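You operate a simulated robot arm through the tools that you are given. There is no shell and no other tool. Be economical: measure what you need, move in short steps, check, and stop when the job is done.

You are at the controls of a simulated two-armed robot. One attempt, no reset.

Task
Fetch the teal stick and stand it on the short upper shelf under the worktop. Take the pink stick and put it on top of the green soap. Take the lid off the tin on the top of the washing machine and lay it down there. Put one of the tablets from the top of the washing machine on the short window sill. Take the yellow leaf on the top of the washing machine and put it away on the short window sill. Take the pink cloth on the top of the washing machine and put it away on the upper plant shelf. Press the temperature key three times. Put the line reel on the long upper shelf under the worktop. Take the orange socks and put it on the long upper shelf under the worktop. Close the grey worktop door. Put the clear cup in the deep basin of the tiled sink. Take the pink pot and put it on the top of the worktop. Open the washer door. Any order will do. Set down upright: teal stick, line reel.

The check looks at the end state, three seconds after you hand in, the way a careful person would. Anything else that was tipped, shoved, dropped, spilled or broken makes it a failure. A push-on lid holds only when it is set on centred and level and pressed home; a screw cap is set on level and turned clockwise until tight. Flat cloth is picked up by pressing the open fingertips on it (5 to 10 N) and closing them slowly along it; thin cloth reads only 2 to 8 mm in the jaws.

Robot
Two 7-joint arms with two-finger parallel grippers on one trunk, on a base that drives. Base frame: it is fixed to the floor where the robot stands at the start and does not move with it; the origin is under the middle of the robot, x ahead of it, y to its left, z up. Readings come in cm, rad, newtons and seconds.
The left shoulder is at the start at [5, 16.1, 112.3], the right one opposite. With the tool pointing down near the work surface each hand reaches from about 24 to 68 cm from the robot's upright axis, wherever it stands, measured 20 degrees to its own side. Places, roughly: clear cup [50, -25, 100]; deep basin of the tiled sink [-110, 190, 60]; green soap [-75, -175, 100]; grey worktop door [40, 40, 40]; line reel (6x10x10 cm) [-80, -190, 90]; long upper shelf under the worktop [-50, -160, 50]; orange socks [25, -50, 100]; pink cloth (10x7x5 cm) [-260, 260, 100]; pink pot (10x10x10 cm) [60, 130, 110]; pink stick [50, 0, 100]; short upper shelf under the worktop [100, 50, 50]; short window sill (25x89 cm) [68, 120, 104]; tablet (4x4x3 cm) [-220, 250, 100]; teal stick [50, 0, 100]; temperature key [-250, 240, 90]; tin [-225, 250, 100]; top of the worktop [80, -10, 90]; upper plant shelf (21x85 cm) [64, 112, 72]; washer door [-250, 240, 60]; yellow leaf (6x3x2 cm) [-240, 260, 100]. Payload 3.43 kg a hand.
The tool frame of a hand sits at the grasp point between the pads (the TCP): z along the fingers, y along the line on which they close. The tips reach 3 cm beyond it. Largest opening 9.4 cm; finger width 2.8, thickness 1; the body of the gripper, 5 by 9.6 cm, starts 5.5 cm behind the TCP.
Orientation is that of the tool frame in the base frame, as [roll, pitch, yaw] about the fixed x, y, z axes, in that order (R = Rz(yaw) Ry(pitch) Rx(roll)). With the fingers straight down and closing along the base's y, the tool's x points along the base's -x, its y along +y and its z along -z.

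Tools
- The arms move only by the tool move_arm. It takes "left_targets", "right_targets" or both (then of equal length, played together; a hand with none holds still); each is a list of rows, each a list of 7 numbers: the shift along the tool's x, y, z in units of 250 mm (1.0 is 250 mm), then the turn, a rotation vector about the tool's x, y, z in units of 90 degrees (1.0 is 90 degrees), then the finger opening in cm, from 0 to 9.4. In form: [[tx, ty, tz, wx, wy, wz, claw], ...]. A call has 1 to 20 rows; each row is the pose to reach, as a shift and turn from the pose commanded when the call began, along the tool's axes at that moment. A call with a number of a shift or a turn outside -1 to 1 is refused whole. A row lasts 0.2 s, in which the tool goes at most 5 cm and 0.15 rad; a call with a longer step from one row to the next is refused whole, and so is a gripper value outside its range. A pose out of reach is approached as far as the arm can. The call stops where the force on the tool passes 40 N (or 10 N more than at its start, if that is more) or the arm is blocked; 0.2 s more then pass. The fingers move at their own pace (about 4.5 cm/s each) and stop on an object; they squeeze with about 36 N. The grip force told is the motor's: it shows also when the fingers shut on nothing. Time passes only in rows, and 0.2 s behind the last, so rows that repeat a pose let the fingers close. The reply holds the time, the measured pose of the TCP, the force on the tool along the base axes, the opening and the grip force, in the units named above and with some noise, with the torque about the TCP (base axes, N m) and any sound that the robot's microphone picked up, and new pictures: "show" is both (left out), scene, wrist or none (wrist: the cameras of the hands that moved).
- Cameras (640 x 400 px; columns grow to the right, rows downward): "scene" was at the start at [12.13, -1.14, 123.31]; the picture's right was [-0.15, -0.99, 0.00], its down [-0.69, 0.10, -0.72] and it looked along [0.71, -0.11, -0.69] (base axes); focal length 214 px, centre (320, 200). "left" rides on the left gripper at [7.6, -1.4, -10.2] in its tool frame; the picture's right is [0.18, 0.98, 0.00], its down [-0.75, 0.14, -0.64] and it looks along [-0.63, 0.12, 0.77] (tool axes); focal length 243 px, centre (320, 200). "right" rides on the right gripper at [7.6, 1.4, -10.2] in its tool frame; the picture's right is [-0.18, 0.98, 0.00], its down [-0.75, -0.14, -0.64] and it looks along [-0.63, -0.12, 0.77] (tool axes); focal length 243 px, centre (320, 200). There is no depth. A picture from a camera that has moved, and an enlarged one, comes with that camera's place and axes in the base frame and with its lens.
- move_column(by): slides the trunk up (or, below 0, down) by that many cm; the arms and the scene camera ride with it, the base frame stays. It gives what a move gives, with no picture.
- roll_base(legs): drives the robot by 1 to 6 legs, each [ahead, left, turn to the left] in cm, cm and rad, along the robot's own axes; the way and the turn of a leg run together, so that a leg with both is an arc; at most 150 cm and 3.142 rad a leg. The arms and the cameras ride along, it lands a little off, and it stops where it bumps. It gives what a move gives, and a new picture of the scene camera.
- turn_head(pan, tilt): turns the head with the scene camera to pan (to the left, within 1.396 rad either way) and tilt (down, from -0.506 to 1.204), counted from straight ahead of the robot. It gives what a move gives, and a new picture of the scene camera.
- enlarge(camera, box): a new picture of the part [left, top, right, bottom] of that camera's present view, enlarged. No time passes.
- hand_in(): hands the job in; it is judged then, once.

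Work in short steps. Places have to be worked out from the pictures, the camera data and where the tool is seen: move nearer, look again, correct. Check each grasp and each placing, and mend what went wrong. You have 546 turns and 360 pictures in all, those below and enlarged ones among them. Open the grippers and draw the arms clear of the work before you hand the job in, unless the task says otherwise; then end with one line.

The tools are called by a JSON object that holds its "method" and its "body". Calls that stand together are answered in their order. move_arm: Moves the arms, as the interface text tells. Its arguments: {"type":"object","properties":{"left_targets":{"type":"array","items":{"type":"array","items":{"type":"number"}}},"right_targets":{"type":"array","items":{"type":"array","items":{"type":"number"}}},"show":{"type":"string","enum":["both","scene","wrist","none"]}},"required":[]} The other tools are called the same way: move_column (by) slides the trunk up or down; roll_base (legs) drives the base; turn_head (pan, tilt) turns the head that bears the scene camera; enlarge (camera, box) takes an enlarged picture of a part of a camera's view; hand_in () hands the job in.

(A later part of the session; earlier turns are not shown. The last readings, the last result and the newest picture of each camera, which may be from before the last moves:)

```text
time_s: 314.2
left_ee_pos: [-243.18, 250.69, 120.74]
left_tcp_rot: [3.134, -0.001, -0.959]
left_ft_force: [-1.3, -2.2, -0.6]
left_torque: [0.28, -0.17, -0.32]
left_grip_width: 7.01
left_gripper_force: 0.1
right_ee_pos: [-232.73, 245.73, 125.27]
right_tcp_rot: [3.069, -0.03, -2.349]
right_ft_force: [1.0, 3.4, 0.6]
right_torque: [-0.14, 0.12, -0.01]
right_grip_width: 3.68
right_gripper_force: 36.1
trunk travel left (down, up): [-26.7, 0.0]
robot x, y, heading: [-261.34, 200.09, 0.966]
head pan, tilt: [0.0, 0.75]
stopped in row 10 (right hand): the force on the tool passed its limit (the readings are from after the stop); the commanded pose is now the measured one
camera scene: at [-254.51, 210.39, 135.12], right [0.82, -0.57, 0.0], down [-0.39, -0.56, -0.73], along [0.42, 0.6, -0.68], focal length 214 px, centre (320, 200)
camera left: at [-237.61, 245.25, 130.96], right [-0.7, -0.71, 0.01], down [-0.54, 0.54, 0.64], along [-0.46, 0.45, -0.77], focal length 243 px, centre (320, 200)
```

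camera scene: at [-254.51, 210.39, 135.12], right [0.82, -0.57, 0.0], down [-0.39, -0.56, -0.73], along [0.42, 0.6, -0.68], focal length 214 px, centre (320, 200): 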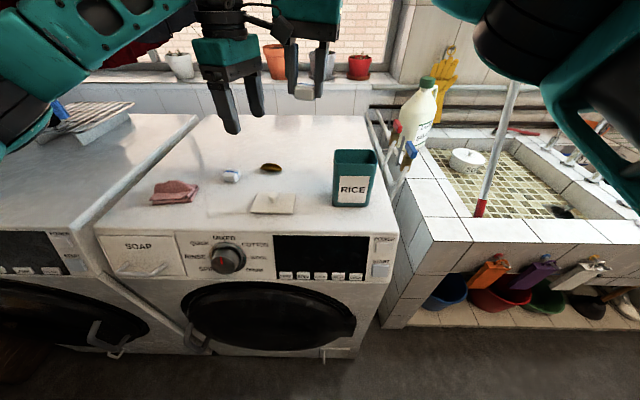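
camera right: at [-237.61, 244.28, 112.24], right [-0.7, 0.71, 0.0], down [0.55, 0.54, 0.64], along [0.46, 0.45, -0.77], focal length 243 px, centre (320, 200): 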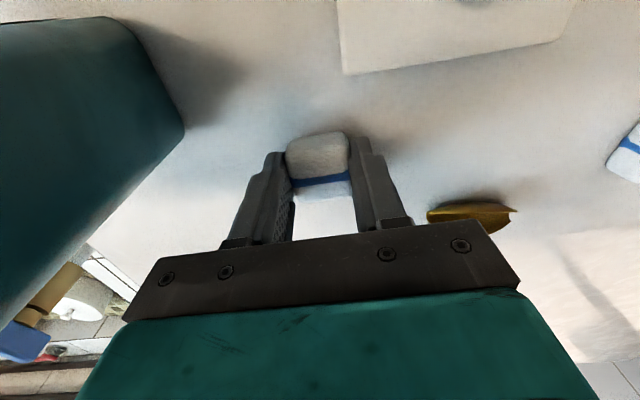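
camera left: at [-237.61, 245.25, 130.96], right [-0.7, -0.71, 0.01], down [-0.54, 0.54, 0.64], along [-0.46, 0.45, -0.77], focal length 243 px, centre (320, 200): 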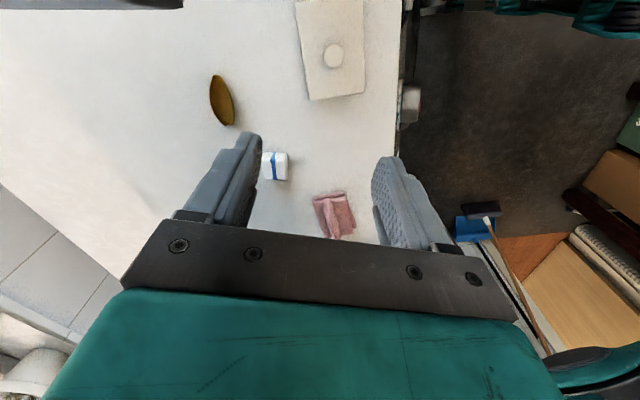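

The hands met. Move the left hand away to the left first.

{"method": "move_arm", "body": {"left_targets": [[-0.12, 0, 0, 0, 0, 0, 7], [-0.26, 0, 0, 0, 0, 0, 7], [-0.42, 0, 0, 0, 0, 0, 7]], "show": "none"}}

{"method": "move_arm", "body": {"right_targets": [[0, 0, 0.1, 0, 0, 0, 2.5], [0, 0, 0.2, 0, 0, 0, 2.5], [0, 0, 0.28, 0, 0, 0, 2.5]], "show": "both"}}

```text
time_s: 315.0
left_ee_pos: [-249.32, 259.35, 120.71]
left_tcp_rot: [3.134, -0.002, -0.955]
left_ft_force: [0.1, 0.3, -0.3]
left_torque: [0.0, -0.01, -0.01]
left_grip_width: 7.0
left_gripper_force: 0.0
right_ee_pos: [-233.13, 245.77, 125.25]
right_tcp_rot: [3.07, -0.029, -2.345]
right_ft_force: [0.3, 0.6, -1.0]
right_torque: [-0.01, 0.01, 0.02]
right_grip_width: 3.67
right_gripper_force: 36.1
trunk travel left (down, up): [-26.7, 0.0]
robot x, y, heading: [-261.51, 200.17, 0.96]
head pan, tilt: [0.0, 0.75]
```

```text
time_s: 315.8
left_ee_pos: [-249.26, 259.25, 120.71]
left_tcp_rot: [3.137, -0.002, -0.957]
left_ft_force: [0.1, -0.8, 0.6]
left_torque: [0.01, 0.05, 0.0]
left_grip_width: 7.01
left_gripper_force: 0.1
right_ee_pos: [-233.32, 246.06, 118.29]
right_tcp_rot: [3.066, -0.03, -2.348]
right_ft_force: [0.4, 0.0, -1.0]
right_torque: [0.0, 0.01, 0.02]
right_grip_width: 3.68
right_gripper_force: 36.0
trunk travel left (down, up): [-26.7, 0.0]
robot x, y, heading: [-261.71, 200.04, 0.962]
head pan, tilt: [0.0, 0.75]
camera scene: at [-254.56, 210.44, 135.12], right [0.82, -0.57, 0.0], down [-0.39, -0.56, -0.73], along [0.42, 0.6, -0.68], focal length 214 px, centre (320, 200)
camera right: at [-239.02, 241.17, 128.86], right [-0.57, 0.82, 0.07], down [0.68, 0.42, 0.61], along [0.47, 0.39, -0.79], focal length 243 px, centre (320, 200)
```

scene: 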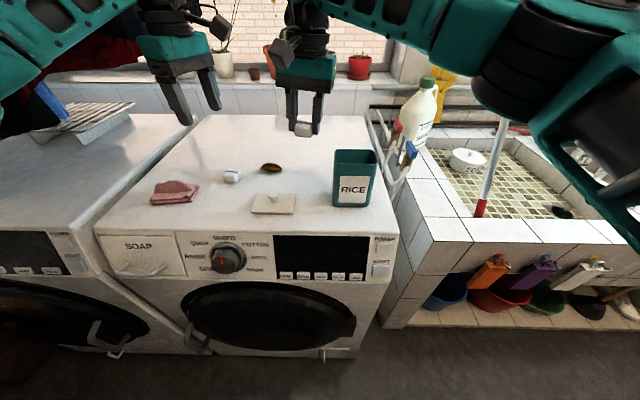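
right: 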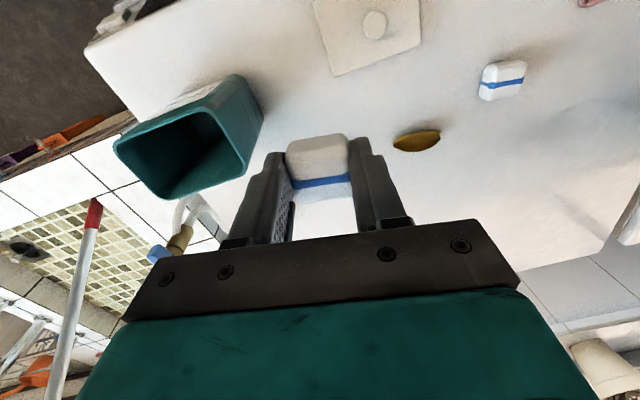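

Everything intact and the tablet still held. Retract the right hand at this height (back, then right) while levelling it.

{"method": "move_arm", "body": {"right_targets": [[0.16, -0.03, 0, 0.01, -0.005, -0.03, 2.5], [0.32, -0.055, 0, 0.02, -0.01, -0.06, 2.5], [0.48, -0.08, 0, 0.03, -0.015, -0.09, 2.5], [0.64, -0.11, 0, 0.048, -0.019, -0.108, 2.5], [0.79, -0.134, 0, 0.048, -0.019, -0.108, 2.5], [0.765, -0.28, 0, 0.048, -0.019, -0.108, 2.5], [0.74, -0.43, 0, 0.048, -0.019, -0.108, 2.5], [0.715, -0.57, 0, 0.048, -0.019, -0.108, 2.5], [0.696, -0.686, 0, 0.048, -0.019, -0.108, 2.5]], "show": "none"}}

```text
time_s: 317.8
left_ee_pos: [-249.21, 259.24, 120.74]
left_tcp_rot: [3.137, 0.0, -0.958]
left_ft_force: [0.3, -0.4, -0.8]
left_torque: [0.04, -0.02, 0.0]
left_grip_width: 6.99
left_gripper_force: 0.1
right_ee_pos: [-233.38, 221.42, 117.6]
right_tcp_rot: [3.14, 0.006, -2.179]
right_ft_force: [0.2, 0.0, -0.3]
right_torque: [0.0, 0.0, 0.01]
right_grip_width: 3.68
right_gripper_force: 35.5
trunk travel left (down, up): [-26.7, 0.0]
robot x, y, heading: [-261.73, 200.15, 0.968]
head pan, tilt: [0.0, 0.75]
```

Now bring the left hand above the leaf (centre ≈(-236.5,260.9), long axis across), fingers closing along depth.

{"method": "move_arm", "body": {"left_targets": [[0.05, -0.09, 0, 0, 0, -0.05, 6], [0.1, -0.18, 0, 0, 0, -0.1, 6], [0.15, -0.28, 0.1, 0, 0, -0.15, 6], [0.2, -0.37, 0.2, 0, 0, -0.2, 6], [0.236, -0.456, 0.35, 0, 0, -0.215, 6], [0.236, -0.456, 0.5, 0, 0, -0.215, 6]], "show": "wrist"}}

```text
time_s: 319.2
left_ee_pos: [-236.77, 261.01, 108.07]
left_tcp_rot: [3.135, -0.001, -0.621]
left_ft_force: [0.9, 0.1, -0.7]
left_torque: [-0.03, 0.02, 0.0]
left_grip_width: 6.01
left_gripper_force: 0.1
right_ee_pos: [-233.51, 221.66, 117.64]
right_tcp_rot: [-3.139, 0.008, -2.179]
right_ft_force: [0.1, 0.1, -0.2]
right_torque: [0.01, -0.02, 0.02]
right_grip_width: 3.69
right_gripper_force: 36.4
trunk travel left (down, up): [-26.7, 0.0]
robot x, y, heading: [-261.53, 200.56, 0.959]
head pan, tilt: [0.0, 0.75]
camera left: at [-229.68, 257.76, 118.35], right [-0.42, -0.91, 0.01], down [-0.69, 0.33, 0.64], along [-0.58, 0.27, -0.77], focal length 243 px, centre (320, 200)
```

left: 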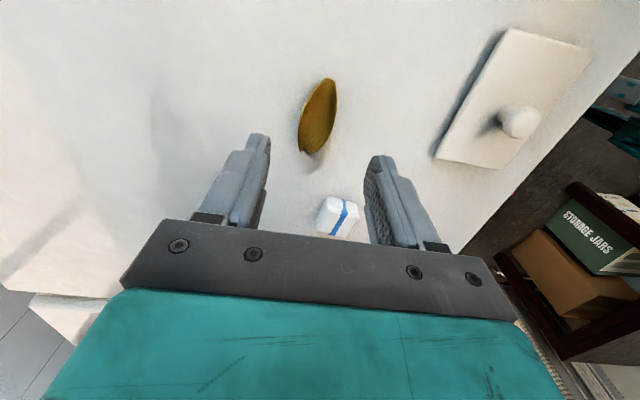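

Leaf well aligned. Descend to z≈102 and close.

{"method": "move_arm", "body": {"left_targets": [[0.016, -0.008, 0.1, 0, 0, 0, 6], [0.016, -0.008, 0.18, 0, 0, 0, 6], [0.016, -0.008, 0.246, 0, 0, 0, 6], [0.016, -0.008, 0.246, 0, 0, 0, 4], [0.016, -0.008, 0.246, 0, 0, 0, 2.5], [0.016, -0.008, 0.246, 0, 0, 0, 1], [0.016, -0.008, 0.246, 0, 0, 0, 0.5]], "show": "wrist"}}

```text
time_s: 320.8
left_ee_pos: [-236.47, 260.76, 102.04]
left_tcp_rot: [3.137, 0.0, -0.622]
left_ft_force: [-0.2, -0.5, 1.1]
left_torque: [0.0, 0.02, 0.01]
left_grip_width: 1.9
left_gripper_force: 35.7
right_ee_pos: [-233.27, 221.52, 117.58]
right_tcp_rot: [-3.141, 0.006, -2.181]
right_ft_force: [0.4, 0.2, 0.2]
right_torque: [0.03, 0.03, 0.03]
right_grip_width: 3.66
right_gripper_force: 36.2
trunk travel left (down, up): [-26.7, 0.0]
robot x, y, heading: [-261.7, 200.32, 0.962]
head pan, tilt: [0.0, 0.75]
camera left: at [-229.32, 257.48, 112.2], right [-0.42, -0.91, 0.01], down [-0.69, 0.33, 0.64], along [-0.59, 0.27, -0.77], focal length 243 px, centre (320, 200)
```

left: 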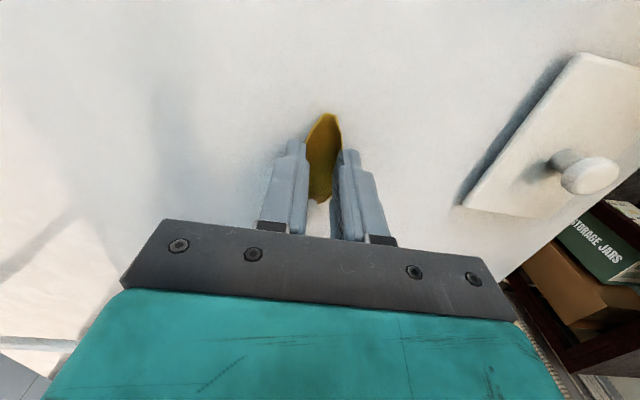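

Leaf gripped (1.9 cm). Lift and retract.

{"method": "move_arm", "body": {"left_targets": [[0, 0, -0.12, 0, 0, 0, 0.5], [0, 0, -0.28, 0, 0, 0, 0.5], [0, 0, -0.44, 0, 0, 0, 0.5], [0, 0.16, -0.54, 0, 0, 0, 0.5], [0, 0.34, -0.58, 0, 0, 0, 0.5], [0, 0.52, -0.58, 0, 0, 0, 0.5], [0, 0.7, -0.58, 0, 0, 0, 0.5], [0, 0.88, -0.58, 0, 0, 0, 0.5], [0, 1.0, -0.58, 0, 0, 0, 0.5]], "show": "both"}}

```text
time_s: 322.8
left_ee_pos: [-250.9, 240.77, 116.66]
left_tcp_rot: [3.135, 0.002, -0.621]
left_ft_force: [0.3, 0.5, -0.6]
left_torque: [-0.01, 0.01, 0.0]
left_grip_width: 1.81
left_gripper_force: 36.4
left hand out of reach, approached as far as the arm can: row 3
right_ee_pos: [-233.42, 221.55, 117.55]
right_tcp_rot: [3.141, 0.006, -2.179]
right_ft_force: [1.4, -0.2, -1.2]
right_torque: [-0.02, 0.0, -0.01]
right_grip_width: 3.65
right_gripper_force: 36.3
trunk travel left (down, up): [-26.7, 0.0]
robot x, y, heading: [-261.63, 200.19, 0.964]
head pan, tilt: [0.0, 0.75]
camera scene: at [-254.59, 210.41, 135.13], right [0.82, -0.57, 0.0], down [-0.39, -0.56, -0.73], along [0.42, 0.6, -0.68], focal length 214 px, centre (320, 200)
camera left: at [-243.75, 237.41, 126.85], right [-0.42, -0.91, 0.01], down [-0.69, 0.33, 0.64], along [-0.59, 0.27, -0.77], focal length 243 px, centre (320, 200)
```

scene: 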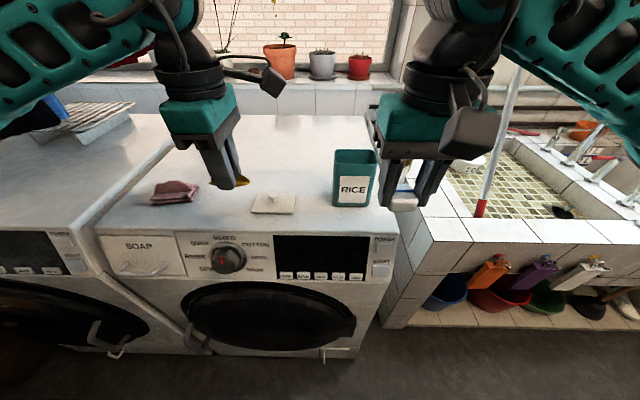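
left: 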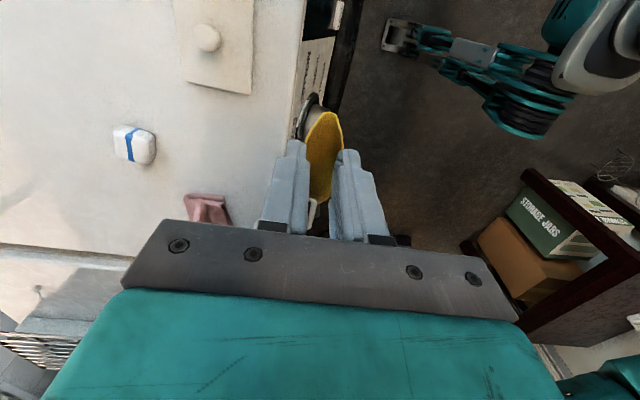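

Both items held. Drive right along the room (U≈5) back toward the window sill.

{"method": "roll_base", "body": {"legs": [[-3, 0, -0.025], [0, -120, 0], [0, -120, 0], [0, -60, 0]]}}

{"method": "turn_head", "body": {"pan": 0.0, "tilt": 0.5}}

```text
time_s: 328.1
left_ee_pos: [-170.94, 179.72, 116.62]
left_tcp_rot: [3.135, 0.002, -0.665]
left_ft_force: [-0.5, -1.0, 0.4]
left_torque: [0.05, -0.02, 0.0]
left_grip_width: 1.86
left_gripper_force: 36.5
right_ee_pos: [-154.46, 159.8, 117.76]
right_tcp_rot: [-3.141, 0.007, -2.221]
right_ft_force: [0.5, -0.2, -0.7]
right_torque: [0.01, 0.0, 0.02]
right_grip_width: 3.66
right_gripper_force: 36.5
trunk travel left (down, up): [-26.7, 0.0]
robot x, y, heading: [-183.5, 139.88, 0.916]
head pan, tilt: [0.0, 0.75]
stopped in leg 2: the robot was blocked; the commanded pose is now the measured one
camera scene: at [-176.1, 149.65, 135.13], right [0.79, -0.61, 0.0], down [-0.41, -0.54, -0.73], along [0.44, 0.58, -0.68], focal length 214 px, centre (320, 200)
```

scene: 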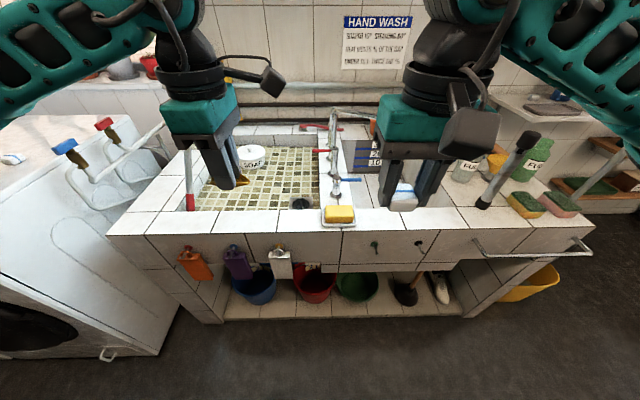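

```text
time_s: 328.8
left_ee_pos: [-171.0, 179.77, 116.57]
left_tcp_rot: [3.135, 0.001, -0.663]
left_ft_force: [0.6, -0.3, 0.1]
left_torque: [-0.02, -0.01, 0.02]
left_grip_width: 1.84
left_gripper_force: 36.3
right_ee_pos: [-154.43, 159.99, 117.67]
right_tcp_rot: [-3.14, 0.007, -2.224]
right_ft_force: [0.2, 0.5, 0.6]
right_torque: [0.02, -0.02, 0.08]
right_grip_width: 3.66
right_gripper_force: 35.7
trunk travel left (down, up): [-26.7, 0.0]
robot x, y, heading: [-183.23, 139.55, 0.919]
head pan, tilt: [0.0, 0.499]
camera scene: at [-175.57, 150.31, 137.31], right [0.79, -0.61, 0.0], down [-0.29, -0.38, -0.88], along [0.53, 0.7, -0.48], focal length 214 px, centre (320, 200)
```

scene: 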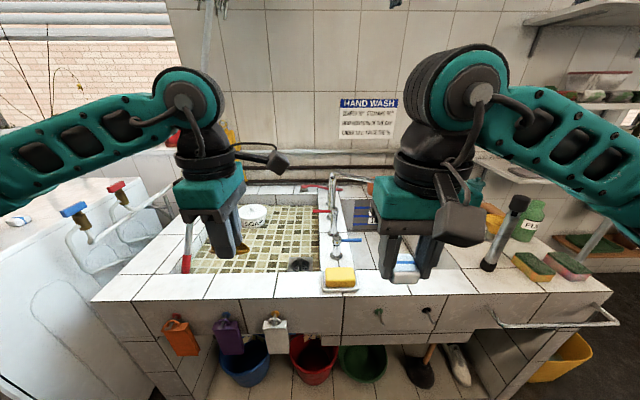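

Blocked by the wicker shelf again behind me. Shift 8 cm toward the sink and continue.

{"method": "roll_base", "body": {"legs": [[0, 3, 0], [9, 0, 0.02], [0, -60, 0], [0, -80, 0]]}}

```text
time_s: 337.2
left_ee_pos: [-55.65, 107.09, 116.6]
left_tcp_rot: [3.134, 0.001, -0.639]
left_ft_force: [0.1, -0.2, -0.5]
left_torque: [-0.01, 0.03, 0.01]
left_grip_width: 1.84
left_gripper_force: 36.1
right_ee_pos: [-38.6, 87.45, 117.57]
right_tcp_rot: [3.141, 0.007, -2.197]
right_ft_force: [0.6, -0.8, 0.1]
right_torque: [0.0, 0.01, -0.02]
right_grip_width: 3.66
right_gripper_force: 36.2
trunk travel left (down, up): [-26.7, 0.0]
robot x, y, heading: [-67.1, 66.87, 0.94]
head pan, tilt: [0.0, 0.499]
camera scene: at [-59.53, 77.39, 137.32], right [0.81, -0.59, 0.0], down [-0.28, -0.39, -0.88], along [0.51, 0.71, -0.48], focal length 214 px, centre (320, 200)
```

scene: 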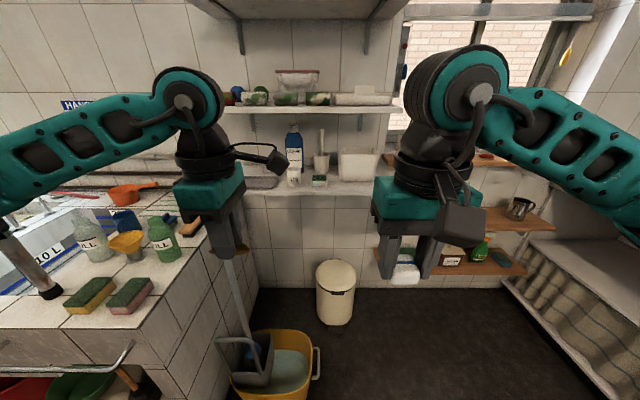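

{"method": "roll_base", "body": {"legs": [[0, -72, 0]]}}

{"method": "turn_head", "body": {"pan": 0.0, "tilt": 0.35}}

```text
time_s: 341.1
left_ee_pos: [2.6, 64.75, 116.57]
left_tcp_rot: [3.135, 0.003, -0.642]
left_ft_force: [0.1, 0.3, 0.0]
left_torque: [0.03, 0.01, -0.01]
left_grip_width: 1.87
left_gripper_force: 35.4
right_ee_pos: [19.7, 45.09, 117.69]
right_tcp_rot: [-3.141, 0.007, -2.198]
right_ft_force: [0.0, -0.3, -0.5]
right_torque: [-0.01, 0.03, -0.01]
right_grip_width: 3.68
right_gripper_force: 35.6
trunk travel left (down, up): [-26.7, 0.0]
robot x, y, heading: [-9.17, 24.22, 0.947]
head pan, tilt: [0.0, 0.499]
camera scene: at [-1.31, 35.16, 137.32], right [0.81, -0.59, 0.0], down [-0.28, -0.39, -0.88], along [0.52, 0.71, -0.48], focal length 214 px, centre (320, 200)
```

scene: 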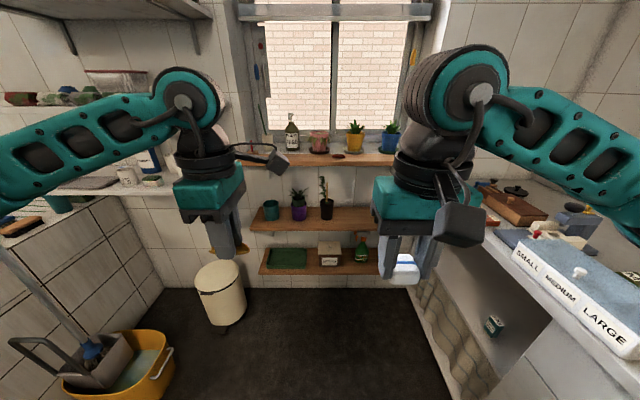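

```text
time_s: 341.9
left_ee_pos: [2.57, 64.77, 116.62]
left_tcp_rot: [3.135, 0.0, -0.641]
left_ft_force: [0.0, -0.3, -0.2]
left_torque: [-0.01, 0.01, 0.0]
left_grip_width: 1.84
left_gripper_force: 35.8
right_ee_pos: [19.65, 45.18, 117.68]
right_tcp_rot: [-3.14, 0.006, -2.199]
right_ft_force: [0.2, -0.5, -0.8]
right_torque: [0.0, 0.01, -0.01]
right_grip_width: 3.69
right_gripper_force: 35.9
trunk travel left (down, up): [-26.7, 0.0]
robot x, y, heading: [-9.28, 24.09, 0.944]
head pan, tilt: [0.0, 0.351]
camera scene: at [-1.21, 35.36, 138.68], right [0.81, -0.59, 0.0], down [-0.2, -0.28, -0.94], along [0.55, 0.76, -0.34], focal length 214 px, centre (320, 200)
```

scene: 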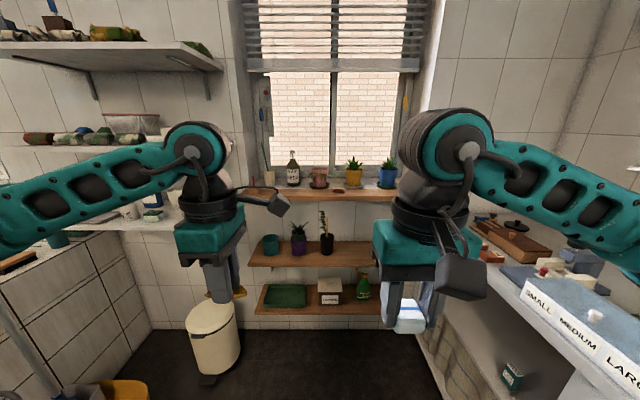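

Sill ahead with bottle, pink pot, yellow and blue pots. Shift left 6 cm and drive 60 cm in.

{"method": "roll_base", "body": {"legs": [[0, 6, -0.01], [58, 0, 0]]}}

{"method": "turn_head", "body": {"pan": 0.0, "tilt": 0.55}}

```text
time_s: 345.7
left_ee_pos: [32.31, 114.24, 116.47]
left_tcp_rot: [3.132, 0.003, -0.648]
left_ft_force: [0.4, -0.4, 0.1]
left_torque: [0.01, 0.02, 0.0]
left_grip_width: 1.86
left_gripper_force: 35.7
right_ee_pos: [49.36, 94.7, 117.56]
right_tcp_rot: [-3.139, 0.007, -2.206]
right_ft_force: [0.0, -0.1, -0.2]
right_torque: [0.01, 0.02, -0.01]
right_grip_width: 3.65
right_gripper_force: 35.1
trunk travel left (down, up): [-26.7, 0.0]
robot x, y, heading: [20.53, 73.99, 0.934]
head pan, tilt: [0.0, 0.351]
stopped in leg 2: the robot was blocked; the commanded pose is now the measured one
camera scene: at [28.36, 84.9, 138.72], right [0.81, -0.59, 0.0], down [-0.2, -0.27, -0.94], along [0.56, 0.76, -0.34], focal length 214 px, centre (320, 200)
```

scene: 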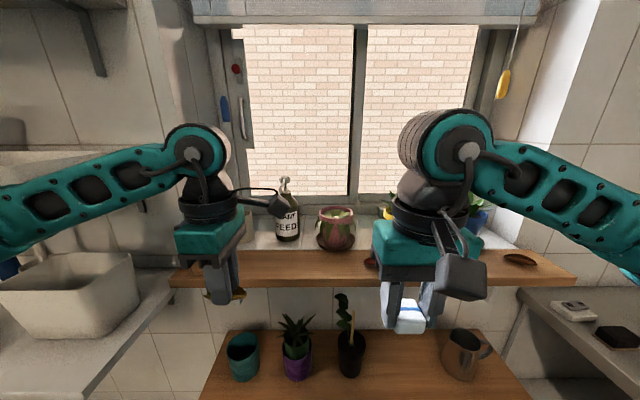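

```text
time_s: 346.5
left_ee_pos: [32.35, 114.35, 116.57]
left_tcp_rot: [3.131, 0.004, -0.647]
left_ft_force: [-0.9, -0.9, -1.2]
left_torque: [0.0, 0.02, -0.04]
left_grip_width: 1.84
left_gripper_force: 35.7
right_ee_pos: [49.26, 94.6, 117.61]
right_tcp_rot: [-3.141, 0.007, -2.207]
right_ft_force: [-0.4, 0.3, -0.3]
right_torque: [-0.04, 0.01, 0.03]
right_grip_width: 3.66
right_gripper_force: 36.3
trunk travel left (down, up): [-26.7, 0.0]
robot x, y, heading: [20.09, 74.4, 0.934]
head pan, tilt: [0.0, 0.55]
camera scene: at [28.16, 84.63, 136.89], right [0.8, -0.59, 0.0], down [-0.31, -0.42, -0.85], along [0.51, 0.69, -0.52], focal length 214 px, centre (320, 200)
```

scene: 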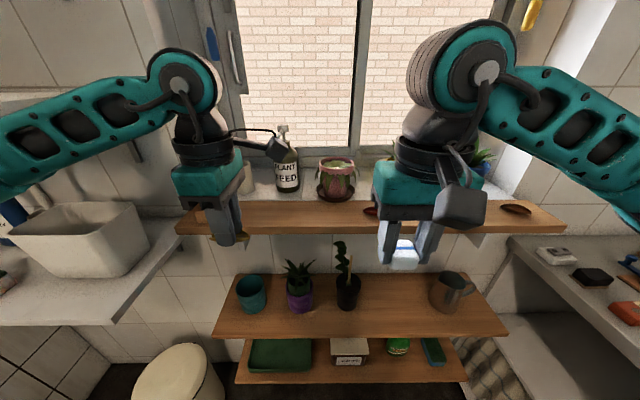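

Blocked at U≈72. Look down to see what stopped the base.

{"method": "turn_head", "body": {"pan": 0.3, "tilt": 1.2}}

```text
time_s: 347.5
left_ee_pos: [32.28, 114.31, 116.46]
left_tcp_rot: [3.134, 0.004, -0.649]
left_ft_force: [-0.3, 0.5, -0.9]
left_torque: [0.0, -0.04, 0.0]
left_grip_width: 1.86
left_gripper_force: 36.2
right_ee_pos: [49.24, 94.82, 117.68]
right_tcp_rot: [3.141, 0.008, -2.206]
right_ft_force: [0.3, 0.2, 0.0]
right_torque: [-0.01, 0.02, 0.0]
right_grip_width: 3.65
right_gripper_force: 35.8
trunk travel left (down, up): [-26.7, 0.0]
robot x, y, heading: [20.31, 73.92, 0.938]
head pan, tilt: [0.3, 1.201]
camera scene: at [24.67, 82.7, 131.98], right [0.94, -0.33, 0.0], down [-0.31, -0.88, -0.37], along [0.12, 0.34, -0.93], focal length 214 px, centre (320, 200)
```

scene: 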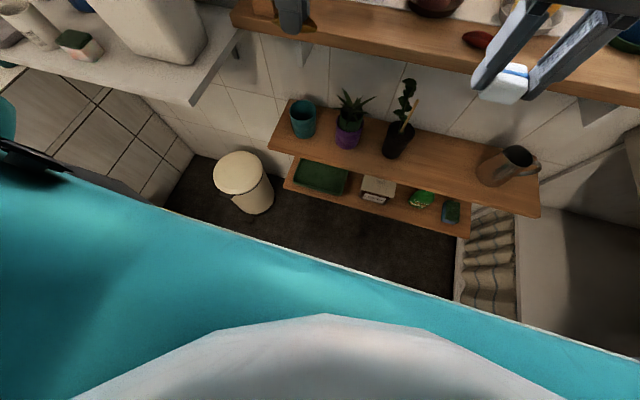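

Nothing obvious in front; sill is still reachable (front edge U≈123.7, top z≈105–106). Place the tablet with the right hand at V≈32, U≈129.

{"method": "move_arm", "body": {"right_targets": [[-0.12, 0.1, 0, 0, 0, 0, 2.5], [-0.24, 0.2, 0, 0, 0, 0, 2.5], [-0.36, 0.3, 0, 0, 0, 0, 2.5], [-0.5, 0.4, 0, 0, 0, 0, 2.5], [-0.64, 0.5, 0, 0, 0, 0, 2.5], [-0.8, 0.58, 0, 0, 0, 0, 2.5], [-0.95, 0.6, 0.05, 0, 0, 0, 2.5]], "show": "wrist"}}

```text
time_s: 348.8
left_ee_pos: [32.33, 114.86, 116.58]
left_tcp_rot: [3.137, 0.009, -0.608]
left_ft_force: [-3.4, 4.6, 0.6]
left_torque: [-0.58, -0.34, 0.32]
left_grip_width: 1.87
left_gripper_force: 35.5
right_ee_pos: [48.96, 114.8, 117.7]
right_tcp_rot: [-3.133, -0.001, -2.182]
right_ft_force: [2.9, -6.5, -0.3]
right_torque: [0.54, 0.3, 0.52]
right_grip_width: 3.66
right_gripper_force: 36.1
trunk travel left (down, up): [-26.7, 0.0]
robot x, y, heading: [20.68, 74.51, 0.939]
head pan, tilt: [0.3, 1.201]
stopped in row 6 (left hand): the force on the tool passed its limit (the readings are from after the stop); the commanded pose is now the measured one
camera right: at [43.22, 109.37, 127.88], right [-0.7, 0.72, -0.01], down [0.54, 0.54, 0.64], along [0.47, 0.45, -0.77], focal length 243 px, centre (320, 200)
```

right: 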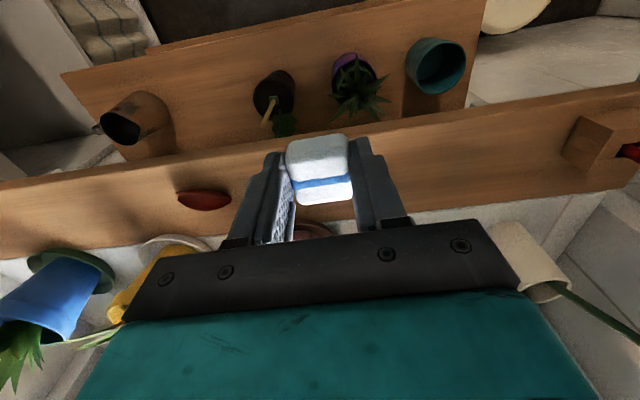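

Hands touched again; move the left hand away to the left first.

{"method": "move_arm", "body": {"left_targets": [[-0.12, 0, 0, 0, 0, 0, 0.5], [-0.26, 0, 0, 0, 0, 0, 0.5], [-0.42, 0, 0, 0, 0, 0, 0.5], [-0.56, 0, 0, 0, 0, 0, 0.5]], "show": "none"}}

```text
time_s: 349.8
left_ee_pos: [20.96, 122.48, 117.09]
left_tcp_rot: [-3.14, 0.009, -0.614]
left_ft_force: [-0.4, -0.3, 0.1]
left_torque: [0.01, 0.0, 0.0]
left_grip_width: 1.85
left_gripper_force: 36.4
right_ee_pos: [49.05, 114.46, 117.85]
right_tcp_rot: [-3.138, 0.004, -2.183]
right_ft_force: [-0.2, 0.5, -0.7]
right_torque: [-0.04, 0.0, 0.01]
right_grip_width: 3.65
right_gripper_force: 35.5
trunk travel left (down, up): [-26.7, 0.0]
robot x, y, heading: [20.41, 74.16, 0.933]
head pan, tilt: [0.3, 1.201]
```

{"method": "move_arm", "body": {"right_targets": [[-0.11, 0.05, 0, 0, 0, 0, 2.5], [-0.22, 0.1, 0, 0, 0, 0, 2.5], [-0.32, 0.14, 0.08, 0, 0, 0, 2.5]], "show": "both"}}

```text
time_s: 350.6
left_ee_pos: [21.01, 122.5, 117.06]
left_tcp_rot: [-3.14, 0.012, -0.61]
left_ft_force: [0.5, -0.3, -0.1]
left_torque: [-0.03, 0.02, -0.03]
left_grip_width: 1.87
left_gripper_force: 36.1
right_ee_pos: [50.71, 122.52, 115.78]
right_tcp_rot: [-3.141, 0.008, -2.182]
right_ft_force: [0.3, 0.4, -1.2]
right_torque: [0.0, 0.03, 0.0]
right_grip_width: 3.68
right_gripper_force: 35.5
right hand out of reach, approached as far as the arm can: row 3
trunk travel left (down, up): [-26.7, 0.0]
robot x, y, heading: [20.33, 74.18, 0.936]
head pan, tilt: [0.3, 1.201]
camera scene: at [25.01, 82.05, 132.02], right [0.94, -0.33, -0.01], down [-0.31, -0.88, -0.37], along [0.12, 0.35, -0.93], focal length 214 px, centre (320, 200)
camera right: at [45.08, 116.9, 125.94], right [-0.7, 0.71, 0.0], down [0.54, 0.53, 0.65], along [0.46, 0.45, -0.76], focal length 243 px, centre (320, 200)
```

scene: 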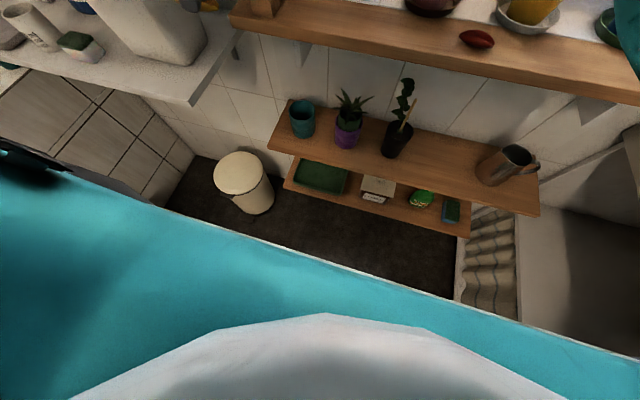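
right: 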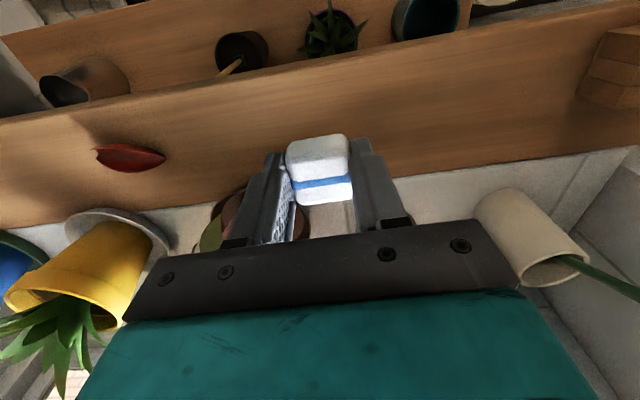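

TCP is over the wooden sill (U≈128.7; board spans ≈125–141). Lower the tablet to contact.

{"method": "move_arm", "body": {"right_targets": [[-0.03, 0, 0.1, 0, 0, 0, 2.5], [-0.06, 0, 0.2, 0, 0, 0, 2.5], [-0.06, 0, 0.25, 0, 0, 0, 2.5], [-0.06, 0, 0.28, 0, 0, 0, 2.5], [-0.06, 0, 0.31, 0, 0, 0, 2.5], [-0.06, 0, 0.33, 0, 0, 0, 2.5]], "show": "none"}}

```text
time_s: 351.9
left_ee_pos: [20.91, 122.47, 116.94]
left_tcp_rot: [3.141, 0.01, -0.611]
left_ft_force: [-0.2, 1.0, 0.9]
left_torque: [0.02, -0.05, 0.05]
left_grip_width: 1.86
left_gripper_force: 35.3
right_ee_pos: [51.68, 123.17, 108.22]
right_tcp_rot: [-3.136, 0.009, -2.187]
right_ft_force: [3.6, -5.1, 27.1]
right_torque: [-0.02, -0.04, 0.0]
right_grip_width: 3.67
right_gripper_force: 36.2
right hand out of reach, approached as far as the arm can: row 2, 3, 4, 5, 6
trunk travel left (down, up): [-26.7, 0.0]
robot x, y, heading: [20.43, 74.23, 0.93]
head pan, tilt: [0.3, 1.201]
```

Contact; ease off slightly and release.

{"method": "move_arm", "body": {"right_targets": [[0, 0, -0.01, 0, 0, 0, 2.5], [0, 0, -0.012, 0, 0, 0, 4.2], [0, 0, -0.012, 0, 0, 0, 5.5], [0, 0, -0.06, 0, 0, 0, 6.5], [0, 0, -0.18, 0, 0, 0, 7], [0, 0, -0.3, 0, 0, 0, 7]], "show": "wrist"}}

```text
time_s: 353.4
left_ee_pos: [20.89, 122.36, 116.98]
left_tcp_rot: [-3.141, 0.01, -0.612]
left_ft_force: [1.1, 0.1, -0.5]
left_torque: [0.02, 0.01, 0.01]
left_grip_width: 1.85
left_gripper_force: 35.8
right_ee_pos: [53.43, 121.95, 115.47]
right_tcp_rot: [-3.139, 0.005, -2.184]
right_ft_force: [0.3, 0.1, 0.1]
right_torque: [0.0, 0.02, 0.01]
right_grip_width: 7.02
right_gripper_force: 0.0
right hand out of reach, approached as far as the arm can: row 5, 6
trunk travel left (down, up): [-26.7, 0.0]
robot x, y, heading: [20.13, 74.42, 0.934]
head pan, tilt: [0.3, 1.201]
camera right: at [47.65, 116.45, 125.7], right [-0.7, 0.72, 0.0], down [0.54, 0.53, 0.65], along [0.46, 0.45, -0.76], focal length 243 px, centre (320, 200)
```

right: 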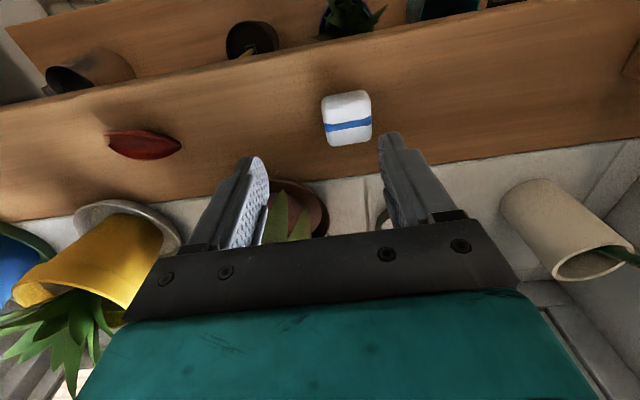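

Tablet is on the sill. Retract the right hand, then bring the leaf over at V≈43.

{"method": "move_arm", "body": {"right_targets": [[0.16, -0.04, -0.02, 0, 0, 0, 7], [0.32, -0.1, -0.02, 0, 0, 0, 7], [0.48, -0.18, -0.02, 0, 0, 0, 7], [0.64, -0.28, -0.02, 0, 0, 0, 7], [0.8, -0.4, -0.02, 0, 0, 0, 7], [0.92, -0.54, -0.02, 0, 0, 0, 7]], "show": "none"}}

{"method": "move_arm", "body": {"left_targets": [[0.1, -0.14, 0, 0, 0, 0, 0.5], [0.2, -0.28, 0, 0, 0, 0, 0.5], [0.3, -0.42, 0, 0, 0, 0, 0.5], [0.4, -0.56, 0, 0, 0, 0, 0.5], [0.5, -0.7, 0, 0, 0, 0, 0.5], [0.52, -0.8, 0.05, 0, 0, 0, 0.5]], "show": "wrist"}}

```text
time_s: 354.8
left_ee_pos: [20.85, 122.28, 117.07]
left_tcp_rot: [-3.141, 0.01, -0.61]
left_ft_force: [0.1, -0.3, -0.5]
left_torque: [0.01, 0.03, 0.01]
left_grip_width: 1.84
left_gripper_force: 36.2
right_ee_pos: [50.98, 95.31, 115.94]
right_tcp_rot: [-3.136, 0.007, -2.184]
right_ft_force: [0.0, 0.3, 0.3]
right_torque: [0.02, -0.05, -0.02]
right_grip_width: 7.01
right_gripper_force: 0.0
trunk travel left (down, up): [-26.7, 0.0]
robot x, y, heading: [20.46, 74.21, 0.939]
head pan, tilt: [0.3, 1.201]
```

```text
time_s: 356.1
left_ee_pos: [43.31, 132.31, 115.12]
left_tcp_rot: [3.136, 0.007, -0.613]
left_ft_force: [0.2, -0.6, 0.0]
left_torque: [0.01, 0.02, -0.01]
left_grip_width: 1.85
left_gripper_force: 35.8
right_ee_pos: [51.25, 96.31, 115.79]
right_tcp_rot: [-3.132, -0.005, -2.187]
right_ft_force: [0.1, -0.1, 0.2]
right_torque: [0.03, 0.02, 0.0]
right_grip_width: 7.01
right_gripper_force: 0.0
trunk travel left (down, up): [-26.7, 0.0]
robot x, y, heading: [20.45, 74.75, 0.929]
head pan, tilt: [0.3, 1.201]
camera left: at [50.52, 129.07, 125.37], right [-0.41, -0.91, 0.0], down [-0.69, 0.32, 0.65], along [-0.59, 0.27, -0.76], focal length 243 px, centre (320, 200)
```

left: 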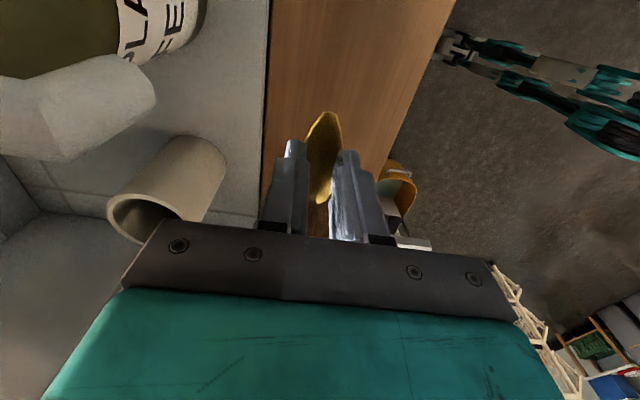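

Over the wood at (U132,V44). Lower to the sill and release.

{"method": "move_arm", "body": {"left_targets": [[0, 0, 0.1, 0, 0, 0, 0.5], [0, 0, 0.2, 0, 0, 0, 0.5], [0, 0, 0.24, 0, 0, 0, 0.5], [0, 0, 0.262, 0, 0, 0, 0.5], [0, 0, 0.262, 0, 0, 0, 2.2], [0, 0, 0.262, 0, 0, 0, 3.5], [0, 0, 0.2, 0, 0, 0, 4.5], [0, 0, 0.1, 0, 0, 0, 5], [0, 0, 0, 0, 0, 0, 5]], "show": "wrist"}}

```text
time_s: 358.1
left_ee_pos: [43.0, 132.12, 115.22]
left_tcp_rot: [3.134, 0.005, -0.608]
left_ft_force: [0.1, 0.0, -0.2]
left_torque: [0.02, -0.01, -0.01]
left_grip_width: 5.0
left_gripper_force: 0.0
right_ee_pos: [50.93, 95.98, 115.79]
right_tcp_rot: [-3.131, 0.0, -2.184]
right_ft_force: [0.3, 0.0, -0.1]
right_torque: [0.02, 0.03, 0.03]
right_grip_width: 7.0
right_gripper_force: 0.2
trunk travel left (down, up): [-26.7, 0.0]
robot x, y, heading: [20.34, 73.95, 0.936]
head pan, tilt: [0.3, 1.201]
camera left: at [50.08, 128.88, 125.43], right [-0.41, -0.91, 0.01], down [-0.69, 0.32, 0.65], along [-0.59, 0.26, -0.76], focal length 243 px, centre (320, 200)
```

left: 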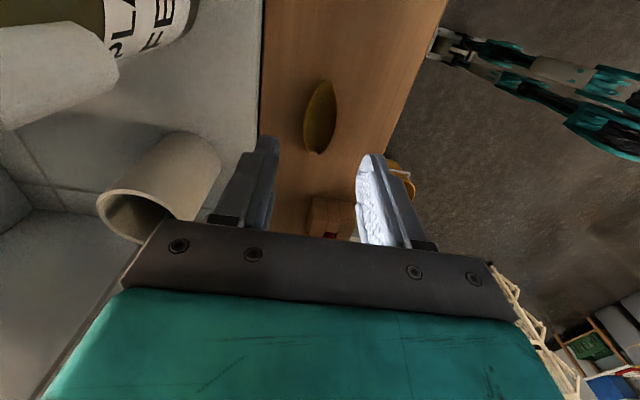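

Leaf is on the sill. Retract the left hand and look at the pink pot.

{"method": "move_arm", "body": {"left_targets": [[-0.05, 0.16, 0, 0, 0, 0, 7], [-0.1, 0.32, 0, 0, 0, 0, 7], [-0.15, 0.48, 0, 0, 0, 0, 7], [-0.2, 0.64, 0, 0, 0, 0, 7], [-0.25, 0.8, 0, 0, 0, 0, 7], [-0.3, 0.92, 0, 0, 0, 0, 7]], "show": "none"}}

{"method": "turn_head", "body": {"pan": 0.0, "tilt": 0.55}}

{"method": "enlarge", "body": {"camera": "scene", "box": [260, 100, 460, 240]}}

```text
time_s: 359.6
left_ee_pos: [23.61, 117.51, 115.6]
left_tcp_rot: [3.136, 0.006, -0.606]
left_ft_force: [1.4, -0.1, 0.2]
left_torque: [0.06, 0.02, -0.02]
left_grip_width: 7.0
left_gripper_force: 0.1
right_ee_pos: [50.98, 96.0, 115.79]
right_tcp_rot: [-3.134, 0.0, -2.184]
right_ft_force: [0.6, -0.2, 0.3]
right_torque: [0.04, 0.02, -0.02]
right_grip_width: 6.99
right_gripper_force: 0.1
trunk travel left (down, up): [-26.7, 0.0]
robot x, y, heading: [20.48, 74.56, 0.938]
head pan, tilt: [0.3, 1.201]
```

```text
time_s: 360.6
left_ee_pos: [23.73, 117.65, 115.35]
left_tcp_rot: [3.135, 0.005, -0.611]
left_ft_force: [0.2, 0.3, 0.0]
left_torque: [0.03, -0.03, -0.01]
left_grip_width: 7.01
left_gripper_force: 0.1
right_ee_pos: [51.01, 96.06, 115.9]
right_tcp_rot: [-3.13, -0.002, -2.184]
right_ft_force: [0.4, 0.3, -0.2]
right_torque: [0.03, -0.01, 0.0]
right_grip_width: 7.01
right_gripper_force: 0.1
trunk travel left (down, up): [-26.7, 0.0]
robot x, y, heading: [20.52, 74.71, 0.935]
head pan, tilt: [0.0, 0.55]
camera scene: at [28.22, 84.89, 136.85], right [0.8, -0.59, 0.0], down [-0.31, -0.42, -0.85], along [0.51, 0.69, -0.52], focal length 214 px, centre (320, 200)
```

scene: 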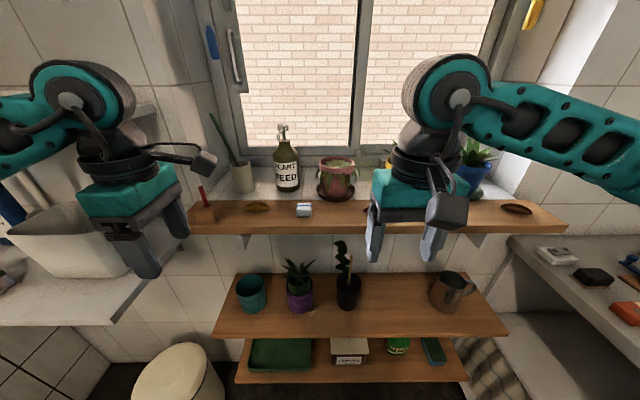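

```text
2.86 times, centred on (360, 170) of scene
camera zoom: at [28.22, 84.89, 136.85], right [0.8, -0.59, 0.0], down [-0.31, -0.42, -0.85], along [0.51, 0.69, -0.52], focal length 613 px, centre (206, 286)
```

zoom: 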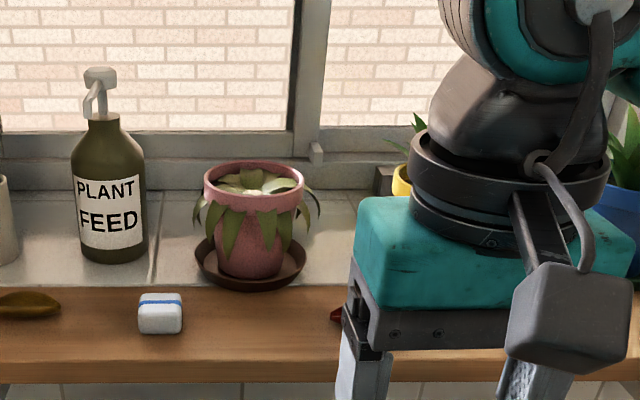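

The pink pot (rim ~9.6 cm, body ~7 cm, drooping plant) stands in a saucer. I'll grip its body below the rim from the front with the right hand pitched 55°. Pitch first.

{"method": "move_arm", "body": {"right_targets": [[0, 0, 0, 0, -0.09, 0, 9.4], [0, 0, 0, 0, -0.18, 0, 9.4], [0, 0, 0, 0, -0.27, 0, 9.4], [0, 0, 0, 0, -0.36, 0, 9.4], [0, 0, 0, 0, -0.45, 0, 9.4], [0, 0, 0, 0, -0.54, 0, 9.4], [0, 0, 0, 0, -0.61, 0, 9.4]], "show": "none"}}

{"method": "move_arm", "body": {"right_targets": [[-0.1, 0.05, 0.12, 0, 0, 0, 9.4], [-0.2, 0.1, 0.24, 0, 0, 0, 9.4], [-0.3, 0.15, 0.36, 0, 0, 0, 9.4], [-0.4, 0.2, 0.48, 0, 0, 0, 9.4], [-0.53, 0.288, 0.58, 0, 0, 0, 9.4]], "show": "wrist"}}

```text
time_s: 362.2
left_ee_pos: [23.59, 117.57, 115.31]
left_tcp_rot: [3.135, 0.005, -0.609]
left_ft_force: [0.9, -0.6, -0.3]
left_torque: [-0.02, -0.02, 0.04]
left_grip_width: 7.01
left_gripper_force: 0.1
right_ee_pos: [50.96, 99.69, 116.36]
right_tcp_rot: [-3.125, 0.958, -2.171]
right_ft_force: [-0.1, 0.3, -0.4]
right_torque: [0.02, 0.02, -0.02]
right_grip_width: 9.4
right_gripper_force: 0.1
right hand out of reach, approached as far as the arm can: row 6, 7
trunk travel left (down, up): [-26.7, 0.0]
robot x, y, heading: [20.6, 74.67, 0.931]
head pan, tilt: [0.0, 0.55]
```

```text
time_s: 363.4
left_ee_pos: [23.58, 117.52, 115.32]
left_tcp_rot: [3.135, 0.003, -0.61]
left_ft_force: [-0.1, 0.0, -0.2]
left_torque: [0.0, 0.0, -0.03]
left_grip_width: 6.98
left_gripper_force: 0.0
right_ee_pos: [56.37, 119.97, 118.8]
right_tcp_rot: [-3.121, 0.958, -2.168]
right_ft_force: [0.0, -0.1, 0.7]
right_torque: [0.01, 0.0, -0.03]
right_grip_width: 9.42
right_gripper_force: 0.2
trunk travel left (down, up): [-26.7, 0.0]
robot x, y, heading: [20.63, 73.9, 0.934]
head pan, tilt: [0.0, 0.55]
camera right: at [47.75, 110.23, 118.39], right [-0.74, 0.65, 0.14], down [0.05, -0.15, 0.99], along [0.67, 0.74, 0.08], focal length 243 px, centre (320, 200)
```

right: 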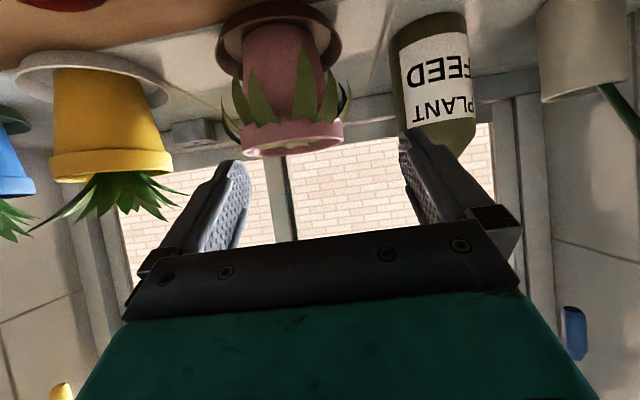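

Pot centre at V≈23.6, U≈139; the bottle leaves ~3.5 cm for the finger. Align laterally, then advance along the tool axis.

{"method": "move_arm", "body": {"right_targets": [[0.02, -0.06, 0, -0.007, 0, 0, 9.4], [0.04, -0.115, 0.03, -0.013, 0, 0, 9.4], [0.05, -0.115, 0.13, -0.013, 0, 0, 9.4], [0.06, -0.115, 0.23, -0.013, 0, 0, 9.4], [0.07, -0.115, 0.32, -0.013, 0, 0, 9.4]], "show": "wrist"}}

```text
time_s: 364.6
left_ee_pos: [23.72, 117.55, 115.33]
left_tcp_rot: [3.134, 0.005, -0.609]
left_ft_force: [-0.1, -0.5, 0.0]
left_torque: [0.02, 0.01, 0.02]
left_grip_width: 6.98
left_gripper_force: 0.0
right_ee_pos: [61.76, 122.73, 112.79]
right_tcp_rot: [3.139, 0.959, -2.171]
right_ft_force: [0.3, -0.4, -0.2]
right_torque: [-0.01, 0.02, 0.01]
right_grip_width: 9.39
right_gripper_force: 0.1
trunk travel left (down, up): [-26.7, 0.0]
robot x, y, heading: [20.3, 74.13, 0.939]
head pan, tilt: [0.0, 0.55]
camera right: at [53.47, 112.81, 112.42], right [-0.75, 0.64, 0.15], down [0.07, -0.16, 0.99], along [0.65, 0.75, 0.07], focal length 243 px, centre (320, 200)
```

right: 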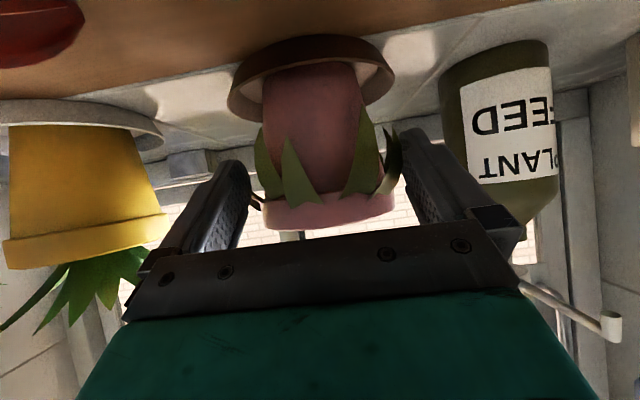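

Nicely centred. Advance the last 4.5 cm and close on the body.

{"method": "move_arm", "body": {"right_targets": [[0, 0, 0.07, 0, 0, 0, 9.4], [0.005, 0, 0.13, 0, 0, 0, 9.4], [0.01, 0, 0.18, 0, 0, 0, 9.4], [0.01, 0, 0.18, 0, 0, 0, 8], [0.01, 0, 0.18, 0, 0, 0, 7], [0.01, 0, 0.18, 0, 0, 0, 6], [0.01, 0, 0.18, 0, 0, 0, 5], [0.01, 0, 0.18, 0, 0, 0, 5]], "show": "wrist"}}

```text
time_s: 366.4
left_ee_pos: [23.65, 117.54, 115.43]
left_tcp_rot: [3.135, 0.006, -0.609]
left_ft_force: [0.6, -1.1, 0.5]
left_torque: [-0.02, -0.02, 0.02]
left_grip_width: 6.99
left_gripper_force: 0.1
right_ee_pos: [63.79, 125.51, 109.86]
right_tcp_rot: [3.136, 0.955, -2.17]
right_ft_force: [1.5, -0.6, -0.4]
right_torque: [0.0, -0.05, -0.05]
right_grip_width: 8.64
right_gripper_force: 35.7
trunk travel left (down, up): [-26.7, 0.0]
robot x, y, heading: [20.33, 74.52, 0.937]
head pan, tilt: [0.0, 0.55]
camera right: at [55.44, 115.71, 109.6], right [-0.75, 0.64, 0.15], down [0.07, -0.16, 0.99], along [0.65, 0.75, 0.07], focal length 243 px, centre (320, 200)
```

right: 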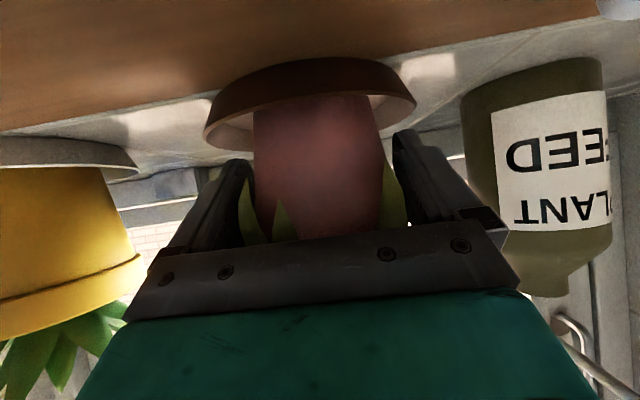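

Closed at 8.6 cm (on rim/leaf hull). Try a small lift and check.

{"method": "move_arm", "body": {"right_targets": [[-0.03, 0, -0.02, 0, 0, 0, 5], [-0.065, 0, -0.045, 0, 0, 0, 5], [-0.1, 0, -0.07, 0, 0, 0, 5], [-0.13, 0, -0.09, 0, 0, 0, 5]], "show": "both"}}

```text
time_s: 367.4
left_ee_pos: [23.58, 117.57, 115.43]
left_tcp_rot: [3.134, 0.005, -0.609]
left_ft_force: [0.3, 0.6, 0.3]
left_torque: [0.03, -0.03, 0.0]
left_grip_width: 6.98
left_gripper_force: 0.1
right_ee_pos: [64.0, 125.74, 113.95]
right_tcp_rot: [3.138, 0.957, -2.171]
right_ft_force: [0.4, 0.3, -3.3]
right_torque: [-0.04, 0.04, 0.0]
right_grip_width: 8.61
right_gripper_force: 35.5
trunk travel left (down, up): [-26.7, 0.0]
robot x, y, heading: [20.55, 74.63, 0.933]
head pan, tilt: [0.0, 0.55]
camera scene: at [28.25, 84.91, 136.85], right [0.8, -0.59, 0.0], down [-0.31, -0.42, -0.85], along [0.51, 0.69, -0.52], focal length 214 px, centre (320, 200)
camera right: at [55.46, 115.75, 113.59], right [-0.75, 0.64, 0.15], down [0.07, -0.16, 0.99], along [0.65, 0.75, 0.07], focal length 243 px, centre (320, 200)
```

scene: 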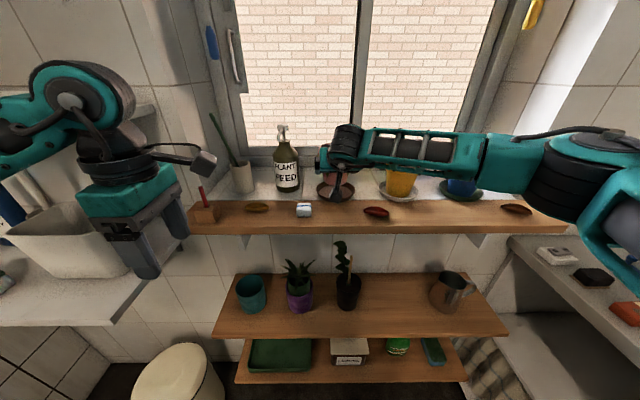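
right: 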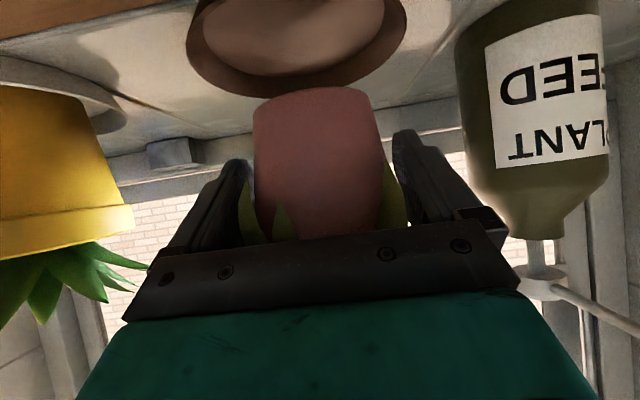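

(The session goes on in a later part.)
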